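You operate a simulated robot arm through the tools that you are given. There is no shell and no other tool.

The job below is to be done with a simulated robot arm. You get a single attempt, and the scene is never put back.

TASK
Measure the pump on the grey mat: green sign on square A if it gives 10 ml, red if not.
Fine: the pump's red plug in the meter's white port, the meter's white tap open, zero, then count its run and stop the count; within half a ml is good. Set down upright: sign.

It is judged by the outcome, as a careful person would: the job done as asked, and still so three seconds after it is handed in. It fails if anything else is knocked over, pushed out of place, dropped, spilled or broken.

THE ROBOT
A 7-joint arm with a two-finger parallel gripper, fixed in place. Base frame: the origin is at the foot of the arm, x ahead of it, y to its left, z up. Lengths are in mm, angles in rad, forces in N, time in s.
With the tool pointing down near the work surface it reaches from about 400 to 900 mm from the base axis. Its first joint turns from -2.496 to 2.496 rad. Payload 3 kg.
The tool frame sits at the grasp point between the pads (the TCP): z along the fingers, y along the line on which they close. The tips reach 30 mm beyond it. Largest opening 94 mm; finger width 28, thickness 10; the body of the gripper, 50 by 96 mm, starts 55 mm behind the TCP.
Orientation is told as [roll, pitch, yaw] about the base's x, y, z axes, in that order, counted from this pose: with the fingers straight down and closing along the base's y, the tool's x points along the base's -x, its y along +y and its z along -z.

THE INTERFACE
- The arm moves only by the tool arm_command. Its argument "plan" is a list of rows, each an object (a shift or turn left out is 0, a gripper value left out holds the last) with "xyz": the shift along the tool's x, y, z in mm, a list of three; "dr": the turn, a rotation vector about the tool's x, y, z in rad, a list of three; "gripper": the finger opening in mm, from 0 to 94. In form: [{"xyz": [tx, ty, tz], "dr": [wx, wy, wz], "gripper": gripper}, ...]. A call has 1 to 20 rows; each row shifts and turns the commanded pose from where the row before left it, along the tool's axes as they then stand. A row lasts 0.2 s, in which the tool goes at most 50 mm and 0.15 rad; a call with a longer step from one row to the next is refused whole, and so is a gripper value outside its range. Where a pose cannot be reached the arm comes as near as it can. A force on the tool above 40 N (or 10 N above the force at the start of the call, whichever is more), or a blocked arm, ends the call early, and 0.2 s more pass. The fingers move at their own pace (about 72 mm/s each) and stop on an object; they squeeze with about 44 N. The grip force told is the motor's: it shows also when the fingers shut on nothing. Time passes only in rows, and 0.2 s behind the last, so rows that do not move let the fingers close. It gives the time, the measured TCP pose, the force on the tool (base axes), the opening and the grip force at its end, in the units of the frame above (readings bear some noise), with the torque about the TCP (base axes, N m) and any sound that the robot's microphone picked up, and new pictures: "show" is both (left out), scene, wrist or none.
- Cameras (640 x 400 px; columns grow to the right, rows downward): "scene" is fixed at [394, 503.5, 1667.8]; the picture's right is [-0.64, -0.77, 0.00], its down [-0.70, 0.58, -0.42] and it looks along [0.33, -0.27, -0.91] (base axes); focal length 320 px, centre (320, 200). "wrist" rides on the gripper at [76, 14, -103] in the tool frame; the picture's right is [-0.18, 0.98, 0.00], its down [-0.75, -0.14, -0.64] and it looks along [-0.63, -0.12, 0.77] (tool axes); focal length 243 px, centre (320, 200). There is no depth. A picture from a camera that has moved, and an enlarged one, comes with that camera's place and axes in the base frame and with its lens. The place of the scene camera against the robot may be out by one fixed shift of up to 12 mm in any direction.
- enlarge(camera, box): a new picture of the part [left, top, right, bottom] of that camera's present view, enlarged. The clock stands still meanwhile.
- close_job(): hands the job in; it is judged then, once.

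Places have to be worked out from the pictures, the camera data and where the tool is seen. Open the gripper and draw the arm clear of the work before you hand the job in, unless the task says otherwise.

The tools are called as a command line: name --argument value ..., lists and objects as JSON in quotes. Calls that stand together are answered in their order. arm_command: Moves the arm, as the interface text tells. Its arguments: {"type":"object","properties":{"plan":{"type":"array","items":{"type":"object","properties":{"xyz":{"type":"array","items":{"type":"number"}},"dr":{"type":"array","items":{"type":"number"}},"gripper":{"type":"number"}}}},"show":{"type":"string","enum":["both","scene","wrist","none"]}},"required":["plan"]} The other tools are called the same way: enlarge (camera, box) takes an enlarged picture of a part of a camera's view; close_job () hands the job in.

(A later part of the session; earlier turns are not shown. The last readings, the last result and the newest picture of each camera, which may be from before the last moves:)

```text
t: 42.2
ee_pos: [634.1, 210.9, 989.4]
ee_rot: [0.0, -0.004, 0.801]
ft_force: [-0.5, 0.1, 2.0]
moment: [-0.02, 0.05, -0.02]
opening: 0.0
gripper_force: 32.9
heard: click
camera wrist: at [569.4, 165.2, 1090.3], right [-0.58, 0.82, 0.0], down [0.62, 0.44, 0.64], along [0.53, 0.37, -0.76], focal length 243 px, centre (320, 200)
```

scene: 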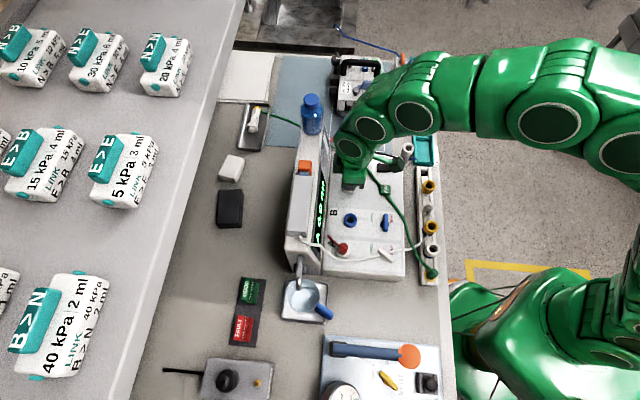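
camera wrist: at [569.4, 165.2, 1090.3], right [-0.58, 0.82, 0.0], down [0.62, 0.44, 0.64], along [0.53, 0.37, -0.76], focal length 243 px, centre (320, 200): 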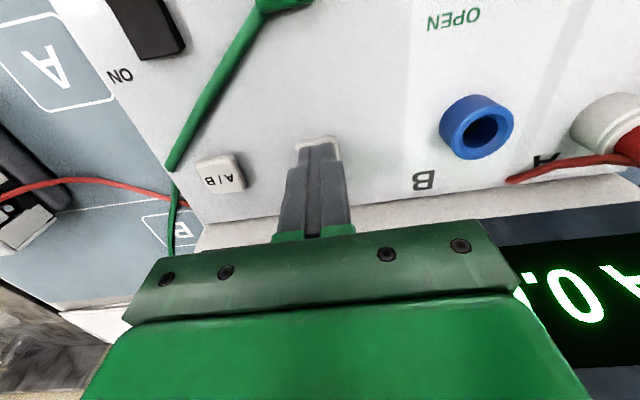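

A click was heard and the display now shows "A 0.x" - zeroed. I lift off, read the display fully and hover over RUN.

arm_command --plan '[{"xyz": [0, 0, -10]}, {"xyz": [0, 0, -40]}, {"xyz": [29.5, 0.4, 0]}, {"xyz": [29.5, 0.4, 0]}, {"xyz": [29.5, 0.3, 0]}, {"xyz": [0, 0, 0]}]' --show "both"

enlarge --camera "wrist" --box '[220, 40, 420, 200]'

enlarge --camera "scene" --box '[280, 80, 340, 280]'

```text
t: 43.6
ee_pos: [571.0, 146.0, 1037.9]
ee_rot: [0.0, -0.004, 0.801]
ft_force: [0.4, -0.2, -0.9]
moment: [0.02, -0.01, -0.03]
opening: 0.0
gripper_force: 32.6
camera wrist: at [507.1, 101.3, 1140.2], right [-0.58, 0.82, 0.0], down [0.62, 0.44, 0.64], along [0.53, 0.37, -0.76], focal length 243 px, centre (320, 200)
```

scene: 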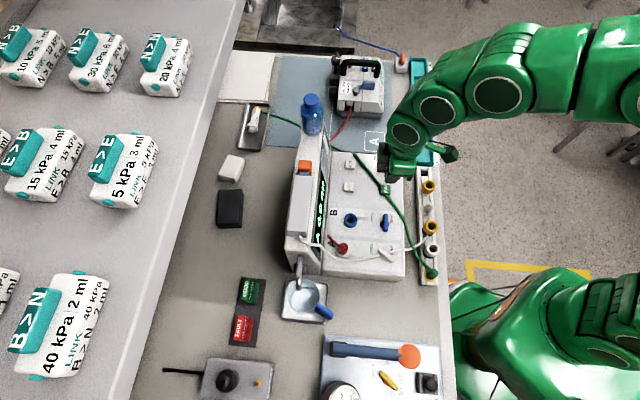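
wrist: 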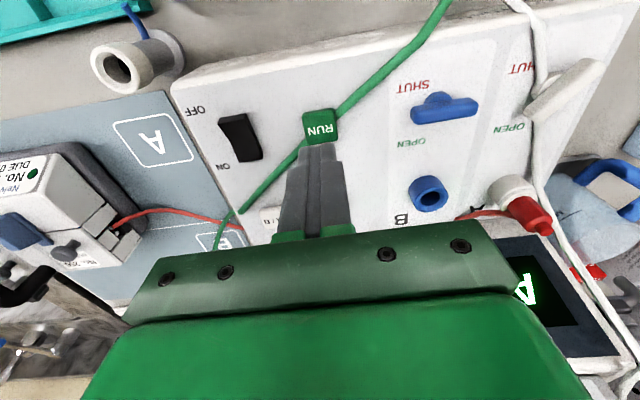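

```text
2.50 times, centred on (320, 120) of wrist
camera zoom: at [507.1, 101.3, 1140.2], right [-0.58, 0.82, 0.0], down [0.62, 0.44, 0.64], along [0.53, 0.37, -0.76], focal length 606 px, centre (320, 400)
```

zoom: 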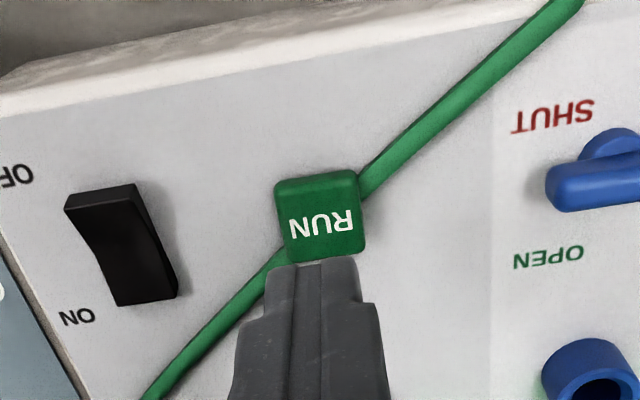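

```text
2.00 times, centred on (310, 180) of scene
camera zoom: at [394.0, 503.5, 1667.8], right [-0.64, -0.77, 0.0], down [-0.7, 0.58, -0.42], along [0.33, -0.27, -0.91], focal length 640 px, centre (340, 240)
```

zoom: 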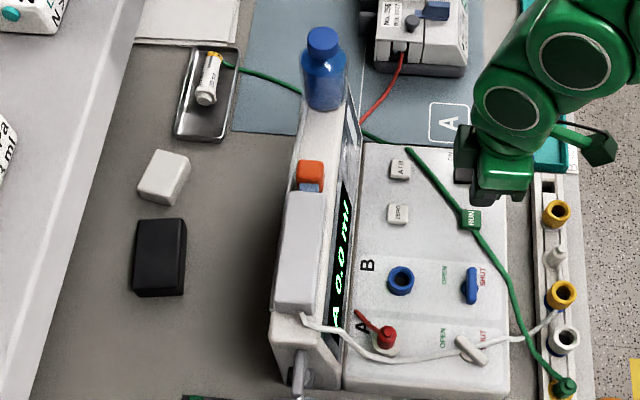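

Display reads "A 0.0 ml". The tips are aligned over RUN, 1.5 mm short; I adjust and press it to start the count.

arm_command --plan '[{"xyz": [-1.5, 0, 20]}, {"xyz": [0, 0, 18]}, {"xyz": [0, 0, 5]}, {"xyz": [0, 0, 2]}, {"xyz": [0, 0, 2]}, {"xyz": [0, 0, 1.5]}]' --show "wrist"

```text
t: 45.0
ee_pos: [571.3, 148.3, 990.0]
ee_rot: [-0.003, -0.005, 0.801]
ft_force: [0.9, -0.1, 1.4]
moment: [-0.07, 0.02, -0.01]
opening: 0.2
gripper_force: 33.3
heard: click
camera wrist: at [508.0, 103.5, 1091.8], right [-0.58, 0.82, 0.0], down [0.62, 0.44, 0.64], along [0.53, 0.37, -0.76], focal length 243 px, centre (320, 200)
```

wrist: 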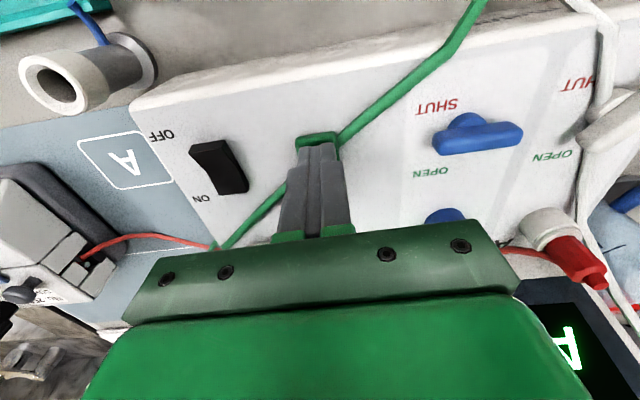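

RUN clicked. I rise, turn to face radially toward the pump and travel above it, checking the meter's RUN lamp on the way.

arm_command --plan '[{"xyz": [0, 0, -10]}, {"xyz": [0, 0, -40]}, {"xyz": [0, 0, -40]}, {"xyz": [0, 0, -40]}, {"dr": [0, 0, 0.135]}, {"dr": [0, 0, 0.135]}, {"dr": [0, 0, 0.135]}, {"dr": [0, 0, 0.135]}, {"dr": [0, 0, 0.135]}, {"dr": [0, 0, 0.135]}, {"dr": [0, 0, 0.135]}, {"xyz": [0, 0, 0]}]' --show "both"

enlarge --camera "wrist" --box '[400, 60, 640, 300]'

enlarge --camera "scene" --box '[280, 100, 345, 280]'

```text
t: 47.6
ee_pos: [571.2, 148.1, 1120.5]
ee_rot: [0.002, -0.001, -0.145]
ft_force: [-0.4, -0.6, -0.5]
moment: [-0.01, 0.01, -0.02]
opening: 0.0
gripper_force: 33.2
camera wrist: at [497.3, 173.2, 1222.1], right [0.32, 0.95, 0.0], down [0.72, -0.25, 0.64], along [0.61, -0.21, -0.77], focal length 243 px, centre (320, 200)
```

scene: 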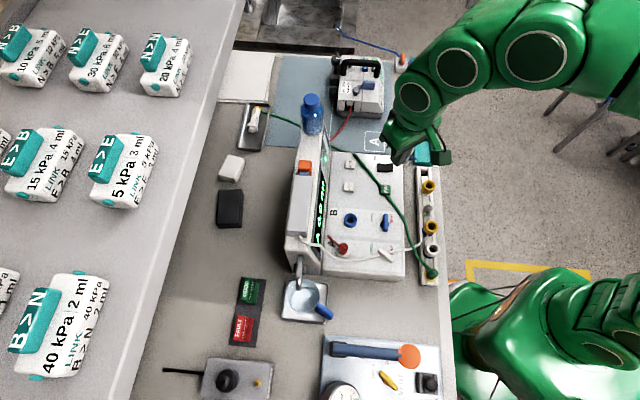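
wrist: 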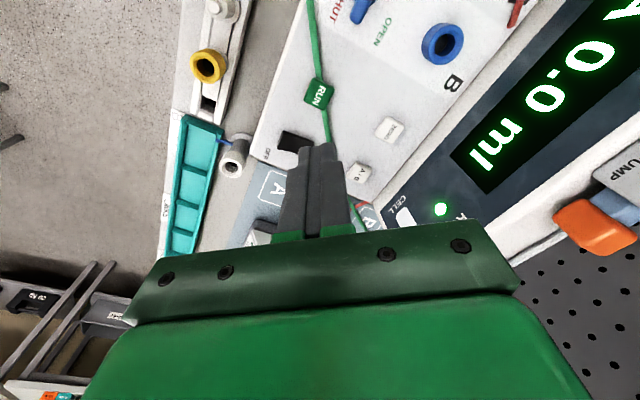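

```text
1.67 times, centred on (520, 180) of wrist
camera zoom: at [497.3, 173.2, 1222.1], right [0.32, 0.95, 0.0], down [0.72, -0.25, 0.64], along [0.61, -0.21, -0.77], focal length 404 px, centre (-13, 233)
```

zoom: 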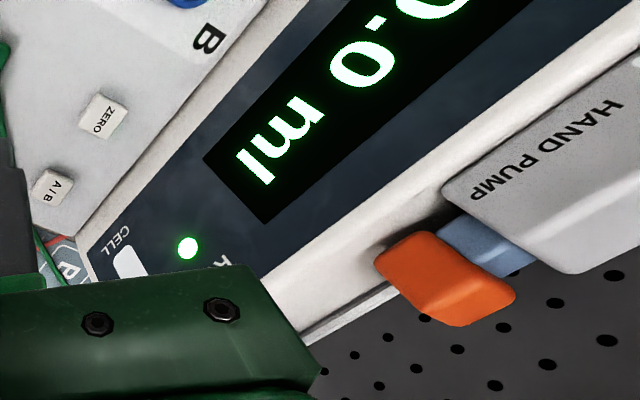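

```text
2.22 times, centred on (312, 190) of scene
camera zoom: at [394.0, 503.5, 1667.8], right [-0.64, -0.77, 0.0], down [-0.7, 0.58, -0.42], along [0.33, -0.27, -0.91], focal length 711 px, centre (337, 222)
```

zoom: 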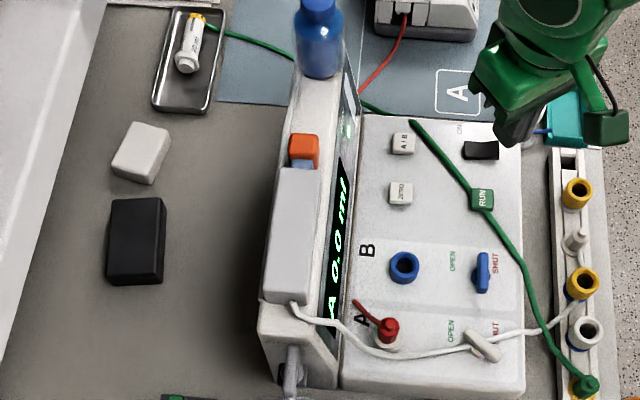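

The RUN lamp is lit and the count reads 0.0 ml. I now travel to the pump, tilt 0.4 rad outward for reach, and hover above START.

arm_command --plan '[{"xyz": [-32, -32.6, 0]}, {"xyz": [-32, -32.6, 0]}, {"xyz": [-32, -32.6, 0]}, {"xyz": [-32, -32.6, 0]}, {"xyz": [-32, -32.6, 0]}, {"xyz": [-32, -32.6, 0]}, {"xyz": [-32, -32.6, 0]}, {"dr": [0, -0.1333, 0]}, {"dr": [0, -0.1333, 0]}, {"dr": [0, -0.1334, 0]}, {"xyz": [-24.2, -1, 30.9]}, {"xyz": [-24.2, -1, 30.9]}, {"xyz": [-24.2, -1, 30.9]}, {"xyz": [-24.2, -1, 30.9]}, {"xyz": [0, 0, 0]}]' --show "both"

enlarge --camera "wrist" --box '[220, 40, 420, 200]'

```text
t: 50.8
ee_pos: [895.6, -132.7, 1041.8]
ee_rot: [0.004, -0.404, -0.145]
ft_force: [1.5, -0.5, -0.7]
moment: [0.0, 0.01, 0.0]
opening: 0.0
gripper_force: 32.8
camera wrist: at [789.3, -102.5, 1107.3], right [0.31, 0.95, 0.07], down [0.42, -0.2, 0.89], along [0.86, -0.24, -0.46], focal length 243 px, centre (320, 200)
```

scene: 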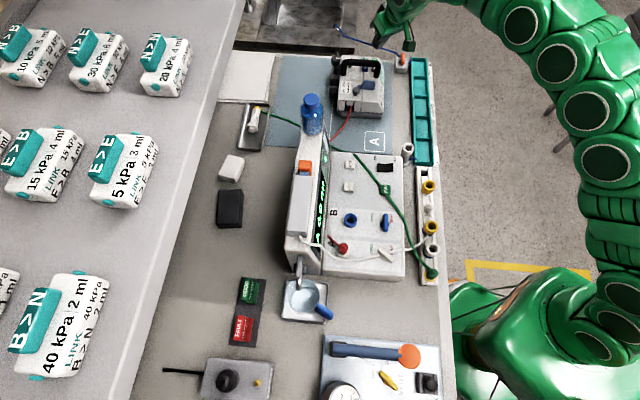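
wrist: 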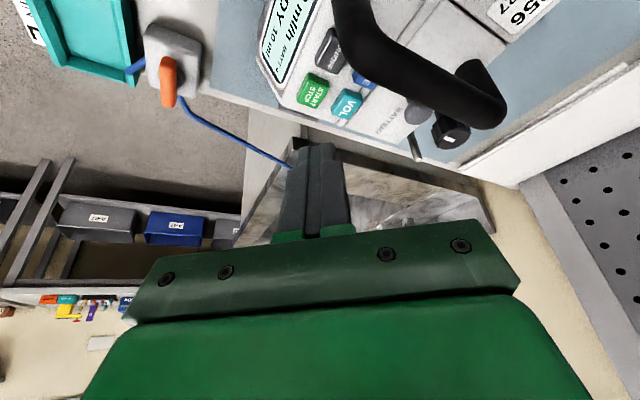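

```text
2.50 times, centred on (320, 120) of wrist
camera zoom: at [789.3, -102.5, 1107.3], right [0.31, 0.95, 0.07], down [0.42, -0.2, 0.89], along [0.86, -0.24, -0.46], focal length 606 px, centre (320, 400)
```

zoom: 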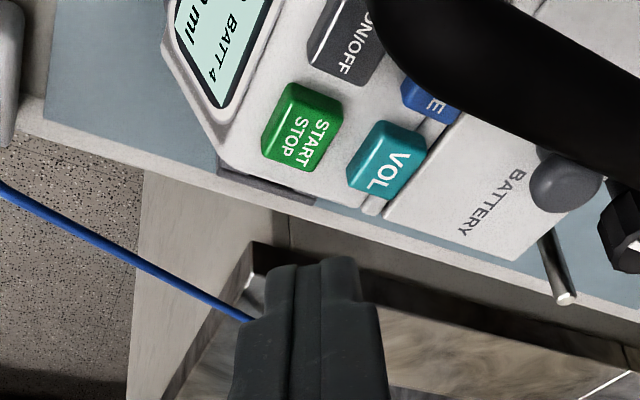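

START reads at (894.8, -130.3, 971), and the lower fingertip edge is right above it, slightly to its free side. I lower vertically to a few mm above.

arm_command --plan '[{"xyz": [7.86, 0, 18.39]}, {"xyz": [4.32, -0.5, 10.11]}, {"xyz": [0.79, 0, 1.84]}, {"xyz": [0, 0, 0]}]' --show "wrist"

enlarge --camera "wrist" --box '[220, 70, 420, 220]'

```text
t: 51.8
ee_pos: [895.2, -134.2, 1011.1]
ee_rot: [0.005, -0.405, -0.145]
ft_force: [0.1, -0.5, 0.6]
moment: [0.01, -0.01, 0.01]
opening: 0.0
gripper_force: 33.2
camera wrist: at [788.6, -103.3, 1074.8], right [0.31, 0.95, 0.07], down [0.42, -0.2, 0.89], along [0.86, -0.24, -0.46], focal length 243 px, centre (320, 200)
```

wrist: 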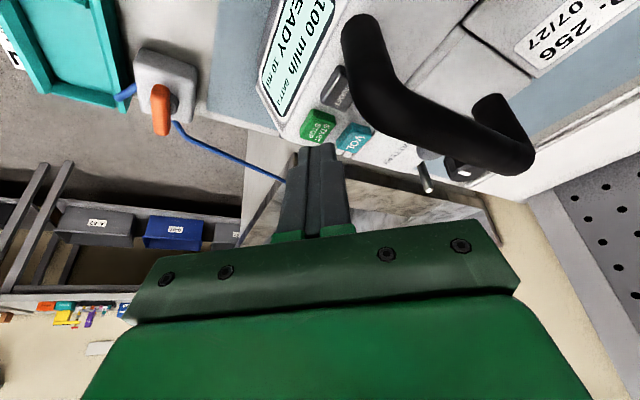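

```text
2.67 times, centred on (320, 145) of wrist
camera zoom: at [788.6, -103.3, 1074.8], right [0.31, 0.95, 0.07], down [0.42, -0.2, 0.89], along [0.86, -0.24, -0.46], focal length 647 px, centre (320, 347)
```

zoom: 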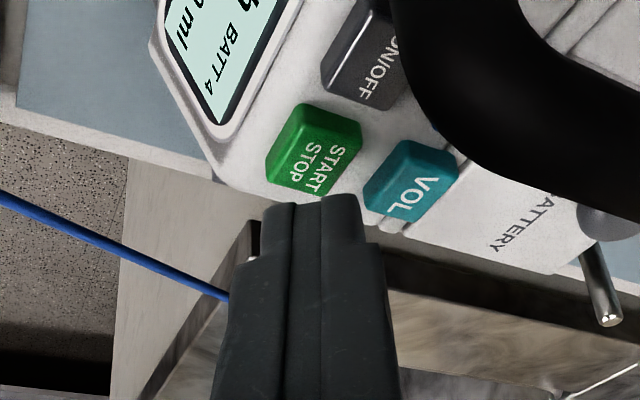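

The tip edge seems 4-5 mm further out than assumed, so I shift it back over START's centre and then press in small steps.

arm_command --plan '[{"xyz": [3.68, 2, -1.57]}, {"xyz": [1.57, 0, 3.68]}, {"xyz": [0.79, 0, 1.84]}, {"xyz": [0.6, 0, 1.38]}, {"xyz": [0.6, 0, 1.38]}]' --show "wrist"

enlarge --camera "wrist" --box '[220, 70, 420, 220]'

```text
t: 53.0
ee_pos: [892.3, -130.6, 1001.7]
ee_rot: [0.003, -0.4, -0.144]
ft_force: [0.2, -0.1, -0.4]
moment: [-0.02, 0.0, -0.01]
opening: 0.0
gripper_force: 33.3
camera wrist: at [784.7, -101.3, 1066.0], right [0.31, 0.95, 0.07], down [0.42, -0.2, 0.89], along [0.86, -0.24, -0.46], focal length 243 px, centre (320, 200)
```

wrist: 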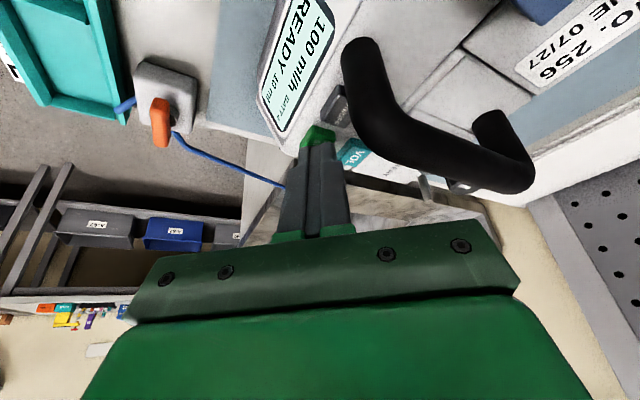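

```text
2.67 times, centred on (320, 145) of wrist
camera zoom: at [784.7, -101.3, 1066.0], right [0.31, 0.95, 0.07], down [0.42, -0.2, 0.89], along [0.86, -0.24, -0.46], focal length 647 px, centre (320, 347)
```

zoom: 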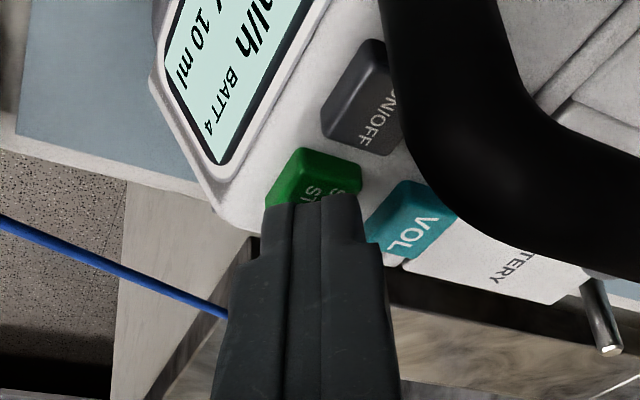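

Still no contact; the tip sits over the middle of START. I continue down in 1.5 mm steps.

arm_command --plan '[{"xyz": [0.6, 0, 1.38]}, {"xyz": [0.6, 0, 1.38]}, {"xyz": [0.6, 0, 1.38]}]' --show "wrist"

```text
t: 53.8
ee_pos: [891.6, -131.2, 997.1]
ee_rot: [0.003, -0.404, -0.145]
ft_force: [-1.3, -0.1, 2.1]
moment: [0.0, 0.03, -0.01]
opening: 0.0
gripper_force: 32.8
heard: click
camera wrist: at [785.0, -101.5, 1061.6], right [0.31, 0.95, 0.07], down [0.42, -0.2, 0.89], along [0.86, -0.24, -0.46], focal length 243 px, centre (320, 200)
```

wrist: 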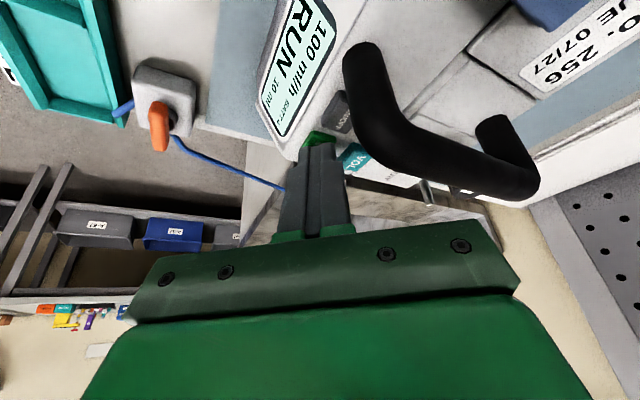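

The pump's display now says RUN. I lift straight off the button and watch both the pump and the meter.

arm_command --plan '[{"xyz": [-2.4, 0, -5.5]}, {"xyz": [-13.8, 0, -32.2]}, {"xyz": [-11.8, 0, -27.6]}, {"xyz": [0, 0, 0]}]' --show "both"

enlarge --camera "scene" --box '[280, 100, 345, 280]'

enlarge --camera "wrist" --box '[220, 0, 420, 150]'

```text
t: 54.8
ee_pos: [893.5, -131.2, 1068.8]
ee_rot: [0.005, -0.402, -0.144]
ft_force: [0.4, -0.6, -0.3]
moment: [-0.01, 0.02, -0.03]
opening: 0.1
gripper_force: 33.0
camera wrist: at [785.1, -100.9, 1133.0], right [0.31, 0.95, 0.07], down [0.42, -0.2, 0.89], along [0.86, -0.24, -0.46], focal length 243 px, centre (320, 200)
```

scene: 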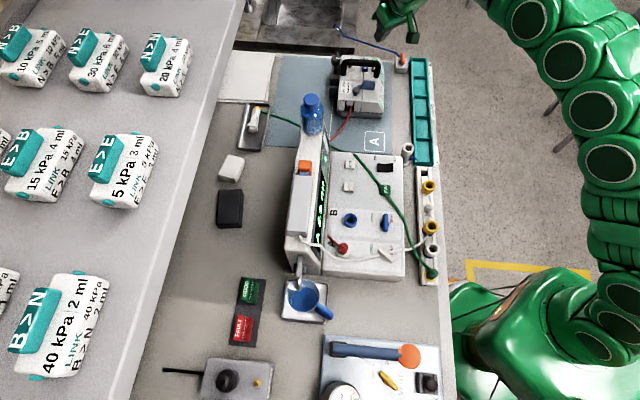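
wrist: 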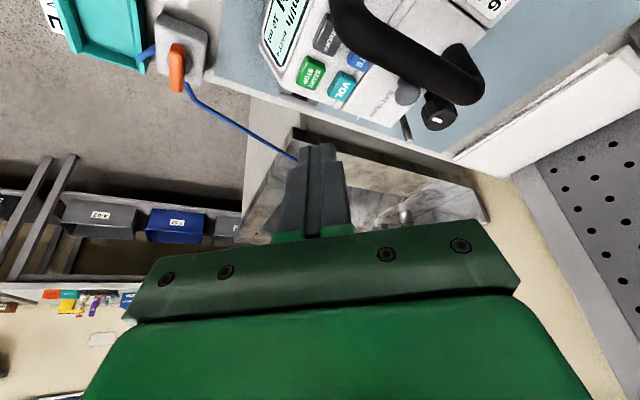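

```text
2.22 times, centred on (312, 190) of scene
camera zoom: at [394.0, 503.5, 1667.8], right [-0.64, -0.77, 0.0], down [-0.7, 0.58, -0.42], along [0.33, -0.27, -0.91], focal length 711 px, centre (337, 222)
```

zoom: 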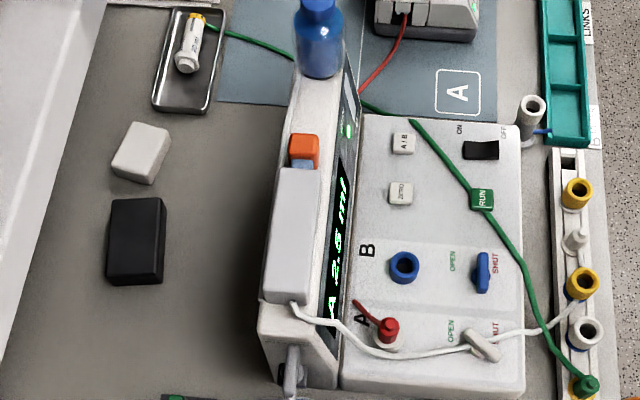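

```text
2.67 times, centred on (320, 75) of wrist
camera zoom: at [785.1, -100.9, 1133.0], right [0.31, 0.95, 0.07], down [0.42, -0.2, 0.89], along [0.86, -0.24, -0.46], focal length 647 px, centre (320, 533)
```

zoom: 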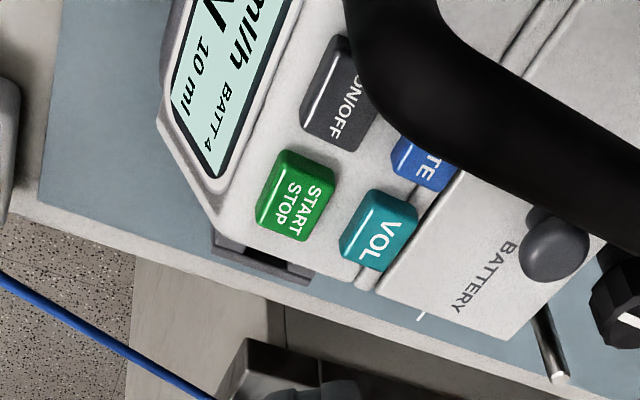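

The meter already reads 2.6 ml and rising, so flow is right. I head back toward RUN while the pump finishes.

arm_command --plan '[{"xyz": [30.2, 0, -31.1]}, {"xyz": [30.2, 0, -31.1]}, {"xyz": [30.2, 0, -31.1]}, {"dr": [0, 0.134, 0]}, {"dr": [0, 0.134, 0]}, {"dr": [0, 0.134, 0]}, {"dr": [0, 0, -0.135]}, {"dr": [0, 0, -0.135]}, {"dr": [0, 0, -0.135]}, {"dr": [0, 0, -0.135]}, {"dr": [0, 0, -0.135]}, {"dr": [0, 0, -0.135]}, {"dr": [0, 0, -0.135]}]' --show "both"

enlarge --camera "scene" --box '[300, 140, 340, 260]'

enlarge --camera "scene" --box '[330, 45, 400, 125]'

```text
t: 57.6
ee_pos: [773.5, -113.7, 1118.7]
ee_rot: [0.001, -0.002, 0.803]
ft_force: [0.0, -0.2, -0.2]
moment: [-0.01, 0.01, 0.0]
opening: 0.0
gripper_force: 33.6
camera wrist: at [710.4, -159.2, 1221.0], right [-0.58, 0.82, 0.0], down [0.62, 0.44, 0.64], along [0.52, 0.37, -0.77], focal length 243 px, centre (320, 200)
```

scene: 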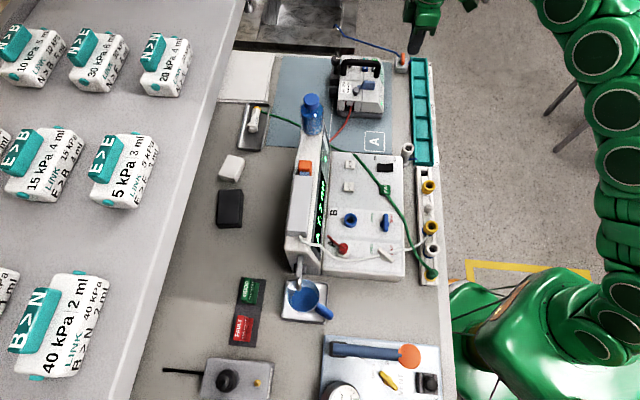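
wrist: 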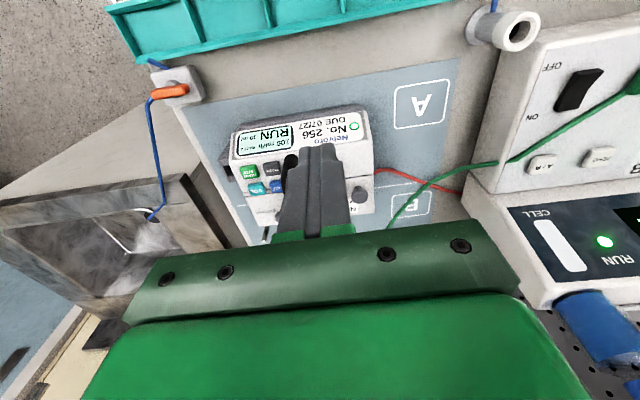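

```text
3.33 times, centred on (320, 200) of scene
camera zoom: at [394.0, 503.5, 1667.8], right [-0.64, -0.77, 0.0], down [-0.7, 0.58, -0.42], along [0.33, -0.27, -0.91], focal length 1066 px, centre (320, 200)
```

zoom: 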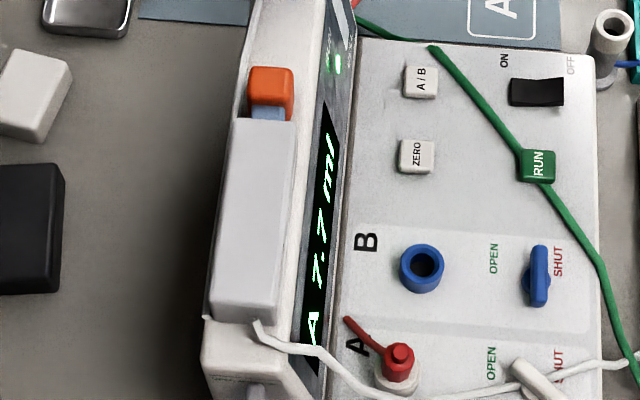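

```text
5.00 times, centred on (365, 85) of scene
camera zoom: at [394.0, 503.5, 1667.8], right [-0.64, -0.77, 0.0], down [-0.7, 0.58, -0.42], along [0.33, -0.27, -0.91], focal length 1599 px, centre (95, 775)
```

zoom: 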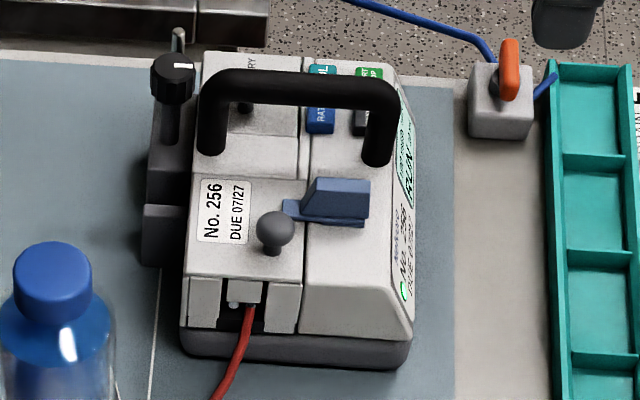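

7.7 ml and the pump still shows RUN. I wait here where the wrist camera can see the pump's display.

arm_command --plan '[{"xyz": [0, 0, 0]}, {"xyz": [0, 0, 0]}, {"xyz": [0, 0, 0]}, {"xyz": [0, 0, 0]}, {"xyz": [0, 0, 0]}, {"xyz": [0, 0, 0]}, {"xyz": [0, 0, 0]}]' --show "both"

enlarge --camera "scene" --box '[300, 140, 340, 260]'

enlarge --camera "wrist" --box '[220, 100, 380, 220]'

```text
t: 59.2
ee_pos: [773.6, -113.8, 1118.4]
ee_rot: [0.001, -0.004, 0.801]
ft_force: [-0.2, 0.8, 0.9]
moment: [-0.04, -0.01, -0.01]
opening: 0.2
gripper_force: 33.2
camera wrist: at [710.3, -159.1, 1220.9], right [-0.58, 0.82, 0.0], down [0.63, 0.44, 0.64], along [0.52, 0.37, -0.77], focal length 243 px, centre (320, 200)
```

scene: 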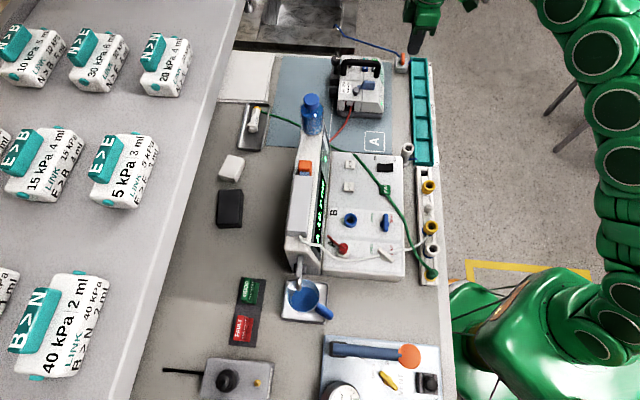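
wrist: 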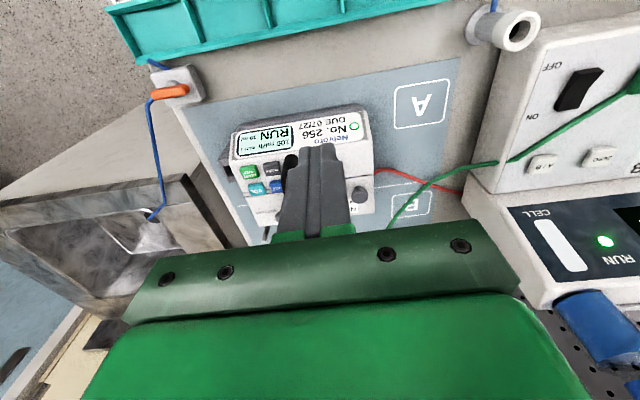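

```text
3.33 times, centred on (320, 200) of scene
camera zoom: at [394.0, 503.5, 1667.8], right [-0.64, -0.77, 0.0], down [-0.7, 0.58, -0.42], along [0.33, -0.27, -0.91], focal length 1066 px, centre (320, 200)
```

zoom: 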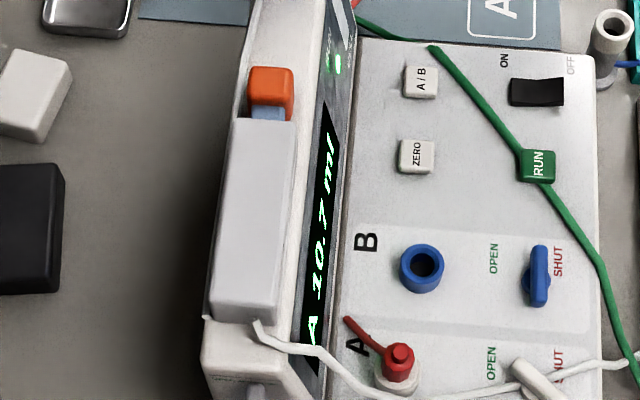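

```text
3.33 times, centred on (300, 160) of wrist
camera zoom: at [710.3, -159.1, 1220.9], right [-0.58, 0.82, 0.0], down [0.63, 0.44, 0.64], along [0.52, 0.37, -0.77], focal length 809 px, centre (387, 333)
```

zoom: 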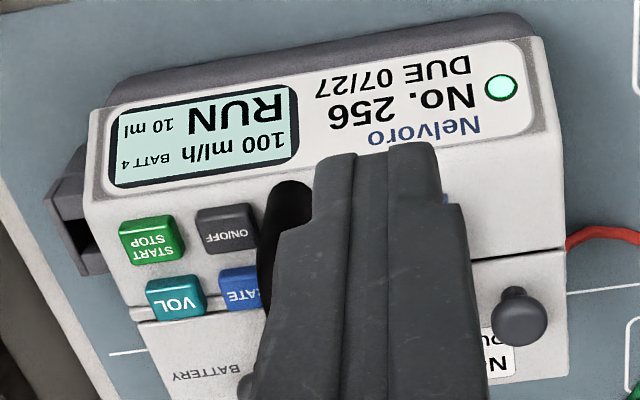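

10.7 ml and the pump is still running. I keep waiting for it to finish on its own.

arm_command --plan '[{"xyz": [0, 0, 0]}, {"xyz": [0, 0, 0]}, {"xyz": [0, 0, 0]}, {"xyz": [0, 0, 0]}]' --show "both"

enlarge --camera "scene" --box '[300, 140, 340, 260]'

enlarge --camera "wrist" --box '[220, 100, 380, 220]'

```text
t: 60.2
ee_pos: [774.8, -114.3, 1117.8]
ee_rot: [0.003, -0.002, 0.801]
ft_force: [-0.3, 0.0, 0.4]
moment: [0.0, 0.04, 0.02]
opening: 0.0
gripper_force: 33.3
camera wrist: at [710.3, -159.1, 1221.0], right [-0.58, 0.82, 0.0], down [0.63, 0.44, 0.64], along [0.52, 0.37, -0.77], focal length 243 px, centre (320, 200)
```

scene: 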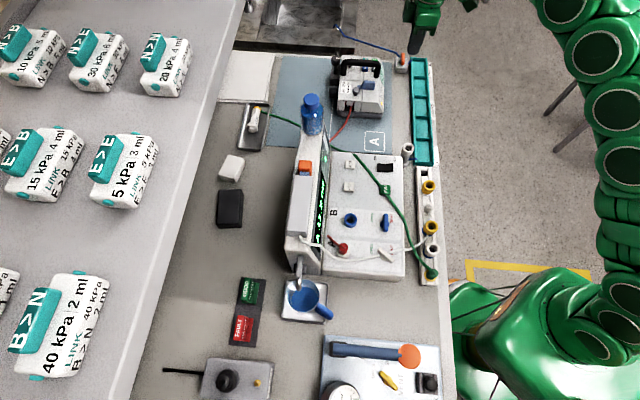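
wrist: 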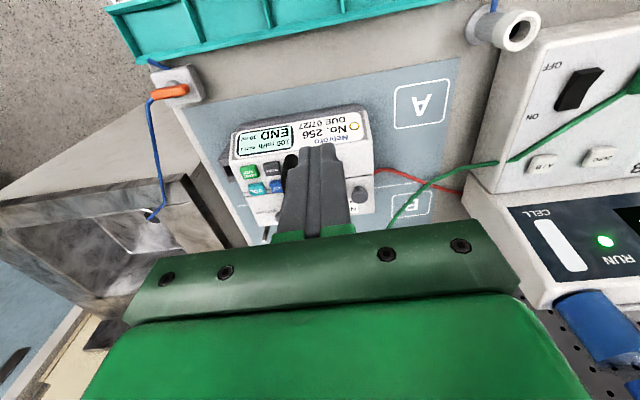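

```text
3.33 times, centred on (320, 200) of scene
camera zoom: at [394.0, 503.5, 1667.8], right [-0.64, -0.77, 0.0], down [-0.7, 0.58, -0.42], along [0.33, -0.27, -0.91], focal length 1066 px, centre (320, 200)
```

zoom: 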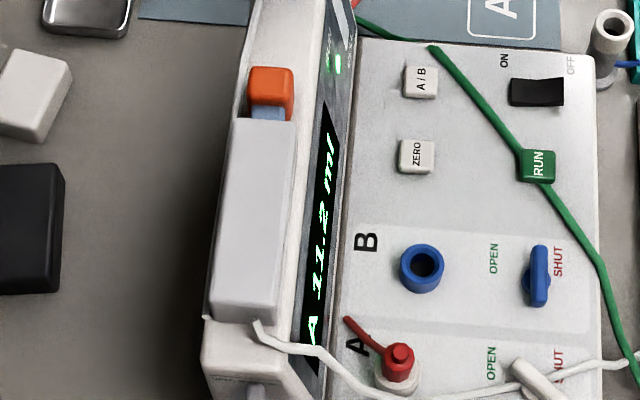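

```text
3.33 times, centred on (300, 160) of wrist
camera zoom: at [710.3, -159.1, 1221.0], right [-0.58, 0.82, 0.0], down [0.63, 0.44, 0.64], along [0.52, 0.37, -0.77], focal length 809 px, centre (387, 333)
```

zoom: 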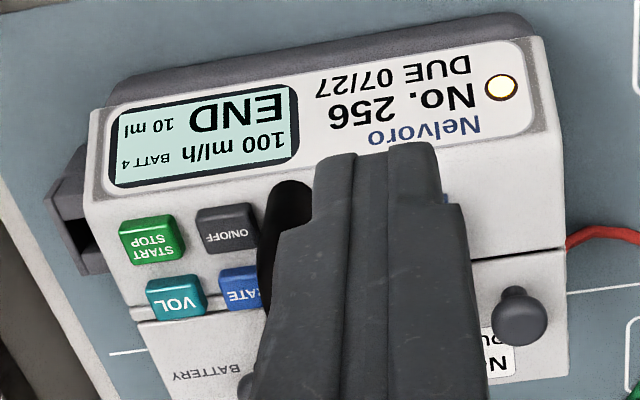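

The pump shows END and the meter about 11.2 ml. I go back to RUN to stop the count.

arm_command --plan '[{"xyz": [-6.7, 46.9, 8.4]}, {"xyz": [-6.7, 46.9, 8.4]}, {"xyz": [-6.7, 46.9, 8.4]}, {"xyz": [-6.7, 46.9, 8.4]}, {"xyz": [-6.7, 46.9, 8.4]}, {"xyz": [-6.7, 46.9, 8.4]}, {"xyz": [-6.7, 46.9, 8.4]}, {"xyz": [0, 0, 20]}, {"xyz": [0, 0, 0]}]' --show "wrist"

enlarge --camera "wrist" --box '[220, 40, 420, 200]'

enlarge --camera "scene" --box '[305, 165, 335, 255]'

```text
t: 62.2
ee_pos: [570.7, 148.6, 1040.1]
ee_rot: [0.001, -0.002, 0.801]
ft_force: [0.1, 0.6, 0.0]
moment: [-0.01, 0.0, 0.01]
opening: 0.2
gripper_force: 32.1
camera wrist: at [507.1, 103.7, 1142.8], right [-0.58, 0.82, 0.0], down [0.63, 0.44, 0.64], along [0.52, 0.37, -0.77], focal length 243 px, centre (320, 200)
```

wrist: 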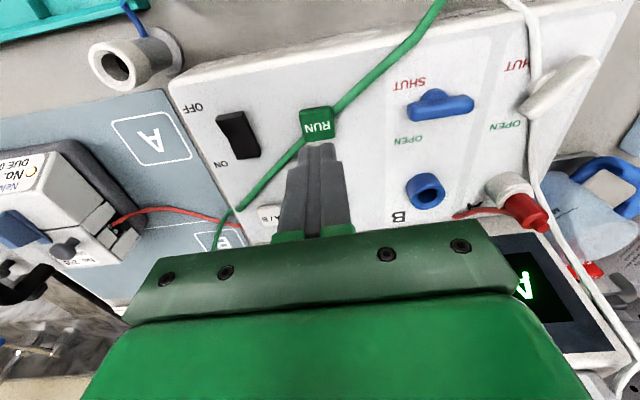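

```text
2.50 times, centred on (320, 120) of wrist
camera zoom: at [507.1, 103.7, 1142.8], right [-0.58, 0.82, 0.0], down [0.63, 0.44, 0.64], along [0.52, 0.37, -0.77], focal length 606 px, centre (320, 400)
```

zoom: 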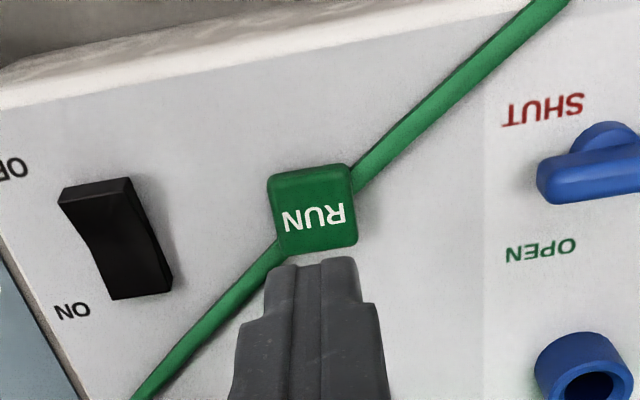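

```text
4.44 times, centred on (320, 210) of scene
camera zoom: at [394.0, 503.5, 1667.8], right [-0.64, -0.77, 0.0], down [-0.7, 0.58, -0.42], along [0.33, -0.27, -0.91], focal length 1421 px, centre (320, 156)
```

zoom: 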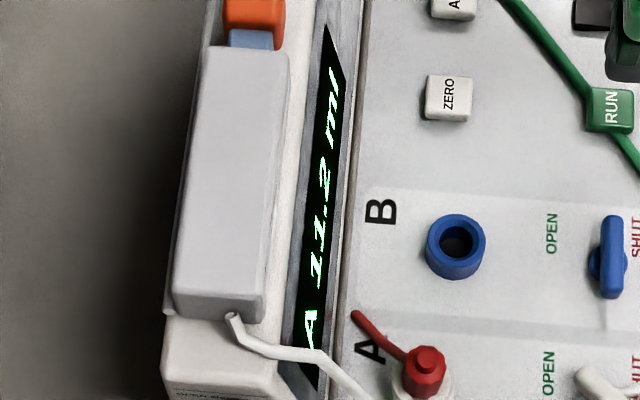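

The reading holds at 11.2 ml. RUN is nearly centred; I shift 1.5 mm and press it to stop the count.

arm_command --plan '[{"xyz": [0.5, -1.5, 20]}, {"xyz": [0, 0, 18]}, {"xyz": [0, 0, 6]}, {"xyz": [0, 0, 2.5]}, {"xyz": [0, 0, 2]}, {"xyz": [0, 0, 1.5]}]' --show "wrist"

```text
t: 63.6
ee_pos: [571.2, 145.4, 991.3]
ee_rot: [0.0, -0.001, 0.8]
ft_force: [-0.4, -0.4, 1.7]
moment: [-0.06, -0.01, 0.0]
opening: 0.3
gripper_force: 33.1
camera wrist: at [508.0, 102.1, 1092.6], right [-0.58, 0.82, 0.0], down [0.63, 0.44, 0.64], along [0.52, 0.37, -0.77], focal length 243 px, centre (320, 200)
```

wrist: 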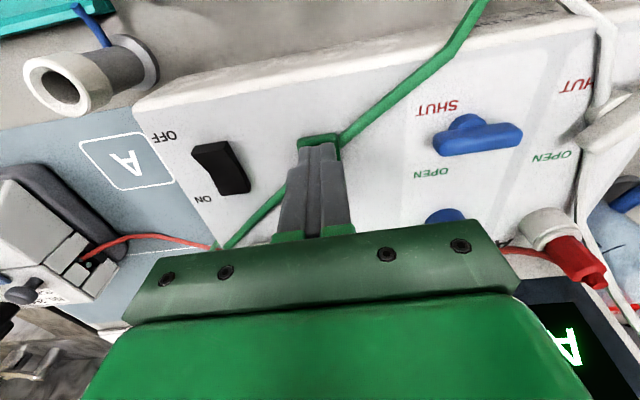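

Contact but no click heard yet; I press 1 mm further.

arm_command --plan '[{"xyz": [0, 0, 1]}]' --show "none"

```text
t: 64.0
ee_pos: [569.7, 146.7, 988.7]
ee_rot: [-0.003, 0.0, 0.801]
ft_force: [0.2, -1.0, 0.9]
moment: [-0.08, -0.01, 0.03]
opening: 0.0
gripper_force: 33.0
heard: click
```

Click heard. I lift off and verify that the RUN lamp is out and what the display holds.

arm_command --plan '[{"xyz": [0, 0, -10]}, {"xyz": [0, 0, -40]}, {"xyz": [0, 0, -40]}, {"xyz": [0, 0, -40]}, {"dr": [0, 0, 0.14]}, {"dr": [0, 0, 0.14]}, {"dr": [0, 0, 0.14]}, {"dr": [0, 0, 0.14]}, {"dr": [0, 0, 0.14]}, {"dr": [0, 0, 0.1]}, {"xyz": [0, 0, 0]}]' --show "both"

enlarge --camera "wrist" --box '[400, 0, 640, 260]'

enlarge --camera "scene" --box '[300, 140, 340, 260]'

```text
t: 66.4
ee_pos: [571.2, 147.2, 1120.1]
ee_rot: [0.002, -0.001, 0.0]
ft_force: [0.2, -0.1, -0.1]
moment: [-0.01, 0.02, 0.0]
opening: 0.2
gripper_force: 32.9
camera wrist: at [494.8, 160.8, 1221.8], right [0.18, 0.98, 0.0], down [0.75, -0.14, 0.64], along [0.63, -0.12, -0.77], focal length 243 px, centre (320, 200)
```

scene: 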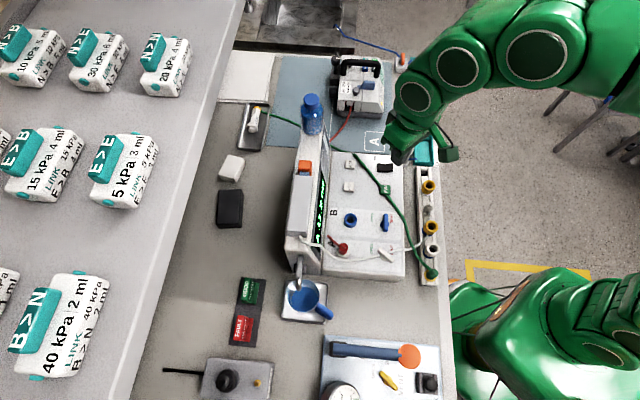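
wrist: 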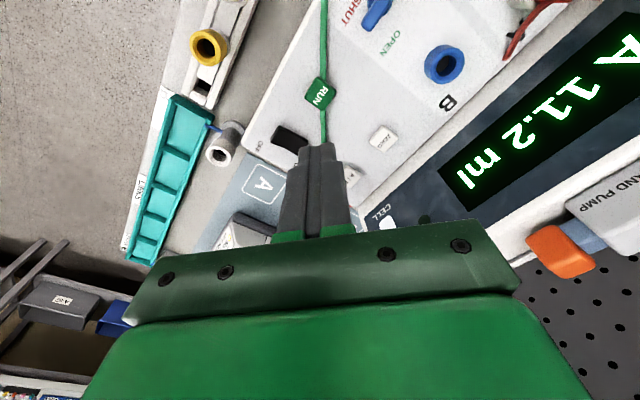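

```text
1.54 times, centred on (520, 130) of wrist
camera zoom: at [494.8, 160.8, 1221.8], right [0.18, 0.98, 0.0], down [0.75, -0.14, 0.64], along [0.63, -0.12, -0.77], focal length 373 px, centre (12, 308)
```

zoom: 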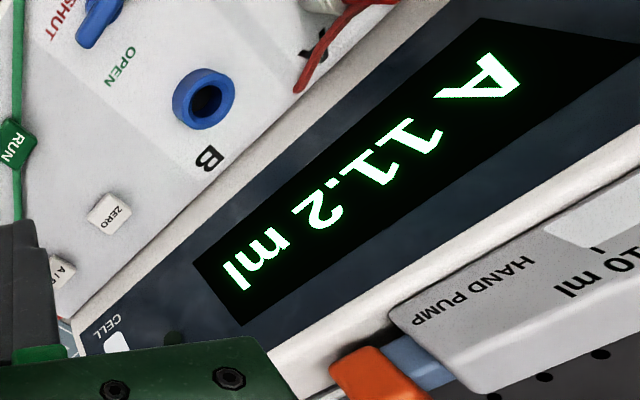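

```text
3.33 times, centred on (320, 200) of scene
camera zoom: at [394.0, 503.5, 1667.8], right [-0.64, -0.77, 0.0], down [-0.7, 0.58, -0.42], along [0.33, -0.27, -0.91], focal length 1066 px, centre (320, 200)
```

zoom: 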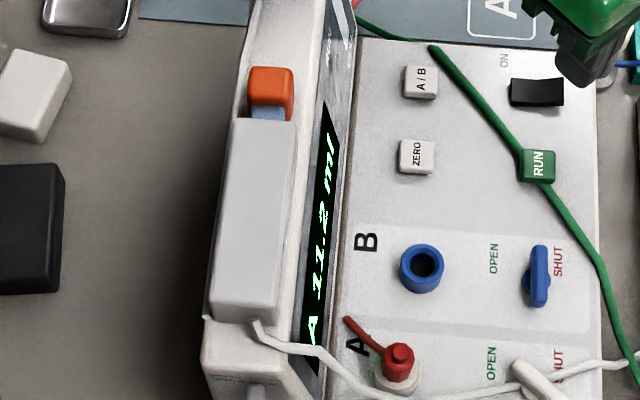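

Count stopped at 11.2 ml, lamp out: more than half a ml off 10, so the red FAULT sign is called for. The hand-pump block on the meter reaches about z=1100, so I cross high and then look at the signs.

arm_command --plan '[{"xyz": [0, 0, -40]}, {"xyz": [0, 0, -30]}, {"xyz": [11.4, 46.6, 0]}, {"xyz": [11.4, 46.6, 0]}, {"xyz": [11.4, 46.6, 0]}, {"xyz": [11.4, 46.6, 0]}, {"xyz": [11.4, 46.6, 0]}, {"xyz": [11.4, 46.6, 0]}, {"xyz": [11.4, 46.6, 0]}, {"xyz": [11.4, 46.6, 0]}, {"xyz": [0, 0, 45], "gripper": 60}, {"xyz": [0, 0, 45]}, {"xyz": [0, 0, 0]}]' --show "both"

enlarge --camera "wrist" --box '[280, 20, 520, 200]'

```text
t: 69.2
ee_pos: [478.8, 519.4, 1099.8]
ee_rot: [0.002, -0.001, 0.002]
ft_force: [-0.5, 0.0, -0.8]
moment: [0.0, 0.05, 0.01]
opening: 59.8
gripper_force: 0.1
camera wrist: at [402.3, 533.5, 1202.9], right [0.18, 0.98, 0.0], down [0.75, -0.14, 0.64], along [0.63, -0.11, -0.77], focal length 243 px, centre (320, 200)
```

scene: 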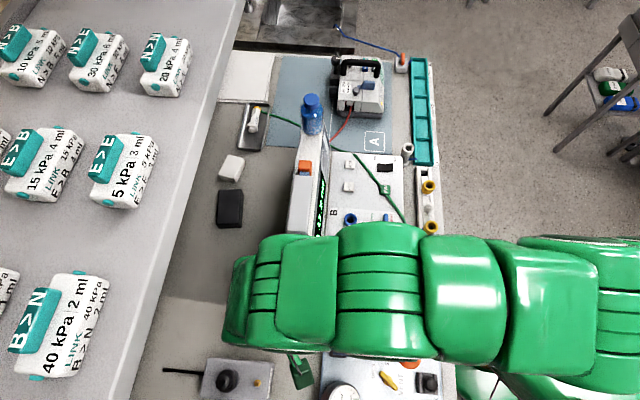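
wrist: 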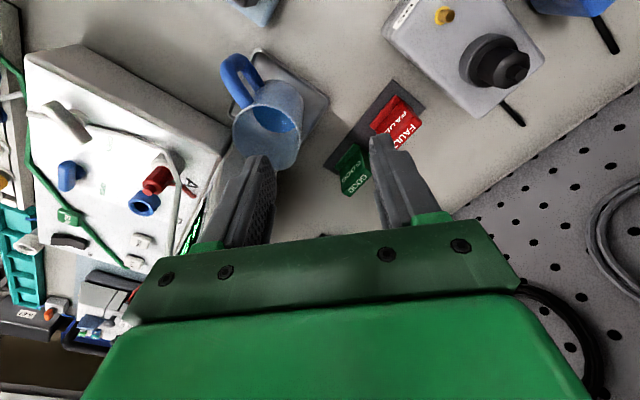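

```text
2.22 times, centred on (400, 110) of wrist
camera zoom: at [402.3, 533.5, 1202.9], right [0.18, 0.98, 0.0], down [0.75, -0.14, 0.64], along [0.63, -0.11, -0.77], focal length 539 px, centre (142, 400)
```

zoom: 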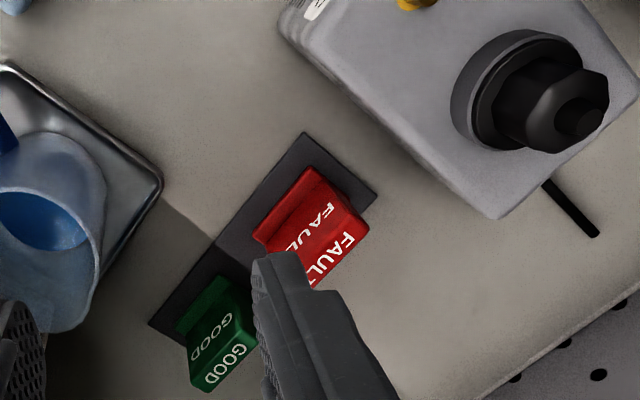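

Both signs are block-like on a dark strip; FAULT is near (546, 607). I turn to yaw 0.82 so the fingers will close on its end faces, and hover above it for a clear look.

arm_command --plan '[{"dr": [0, 0, -0.137], "gripper": 80}, {"dr": [0, 0, -0.137]}, {"dr": [0, 0, -0.137]}, {"dr": [0, 0, -0.137]}, {"dr": [0, 0, -0.137]}, {"dr": [0, 0, -0.137]}, {"xyz": [-36.6, 3.5, 16.7]}, {"xyz": [-36.6, 3.5, 16.7]}, {"xyz": [-36.6, 3.5, 16.7]}, {"xyz": [0, 0, 0]}]' --show "both"

enlarge --camera "wrist" --box '[220, 40, 420, 200]'

```text
t: 71.4
ee_pos: [545.2, 606.7, 1049.7]
ee_rot: [0.001, 0.0, 0.824]
ft_force: [0.0, 0.1, -1.0]
moment: [0.0, 0.0, -0.02]
opening: 80.1
gripper_force: 0.0
camera wrist: at [483.2, 560.0, 1152.6], right [-0.6, 0.8, 0.0], down [0.62, 0.46, 0.64], along [0.52, 0.38, -0.77], focal length 243 px, centre (320, 200)
```

scene: 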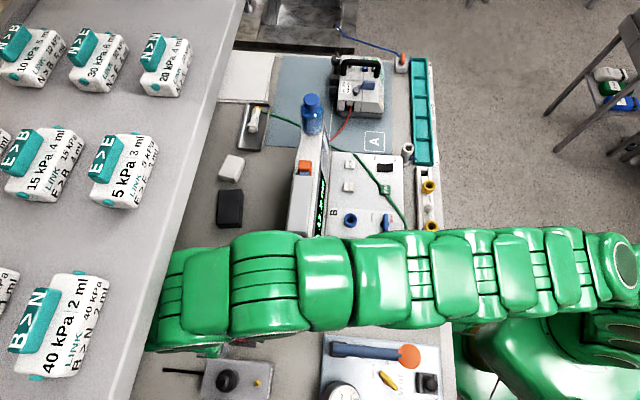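
wrist: 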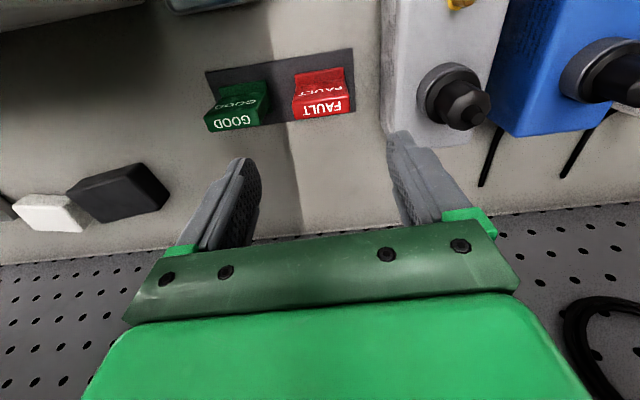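

```text
2.50 times, centred on (320, 120) of wrist
camera zoom: at [483.2, 560.0, 1152.6], right [-0.6, 0.8, 0.0], down [0.62, 0.46, 0.64], along [0.52, 0.38, -0.77], focal length 606 px, centre (320, 400)
```

zoom: 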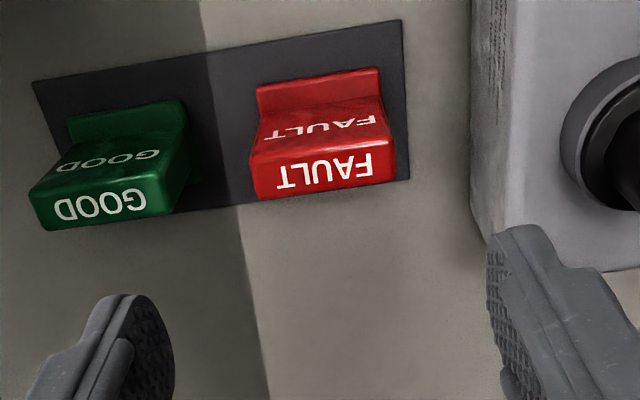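

FAULT is an upright plate about 48 mm wide, 13 mm thick, top near z=940, with a foot on the near side; its centre is about (542, 604). I straighten by 3 degrees, centre on it and come part-way down with the fingers at 62 mm.

arm_command --plan '[{"xyz": [3.8, 0.85, 10], "dr": [0, 0, 0.057], "gripper": 62}, {"xyz": [0, 0, 30]}, {"xyz": [0, 0, 20]}, {"xyz": [0, 0, 0]}]' --show "wrist"

enlarge --camera "wrist" --box '[220, 60, 420, 220]'

```text
t: 72.4
ee_pos: [542.3, 604.7, 990.6]
ee_rot: [0.002, -0.002, 0.767]
ft_force: [1.1, 0.4, -0.2]
moment: [-0.04, -0.01, 0.02]
opening: 62.2
gripper_force: 0.0
camera wrist: at [477.7, 561.8, 1092.4], right [-0.55, 0.84, 0.0], down [0.64, 0.42, 0.64], along [0.54, 0.35, -0.77], focal length 243 px, centre (320, 200)
```

wrist: 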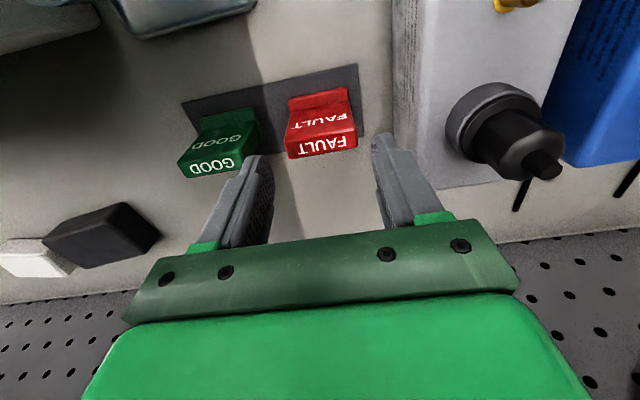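

```text
2.50 times, centred on (320, 140) of wrist
camera zoom: at [477.7, 561.8, 1092.4], right [-0.55, 0.84, 0.0], down [0.64, 0.42, 0.64], along [0.54, 0.35, -0.77], focal length 606 px, centre (320, 350)
```

zoom: 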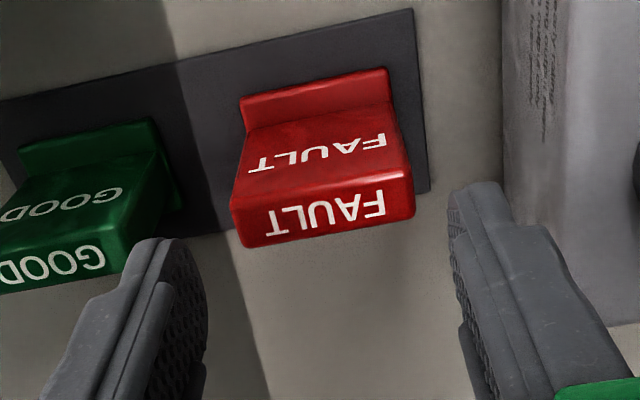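

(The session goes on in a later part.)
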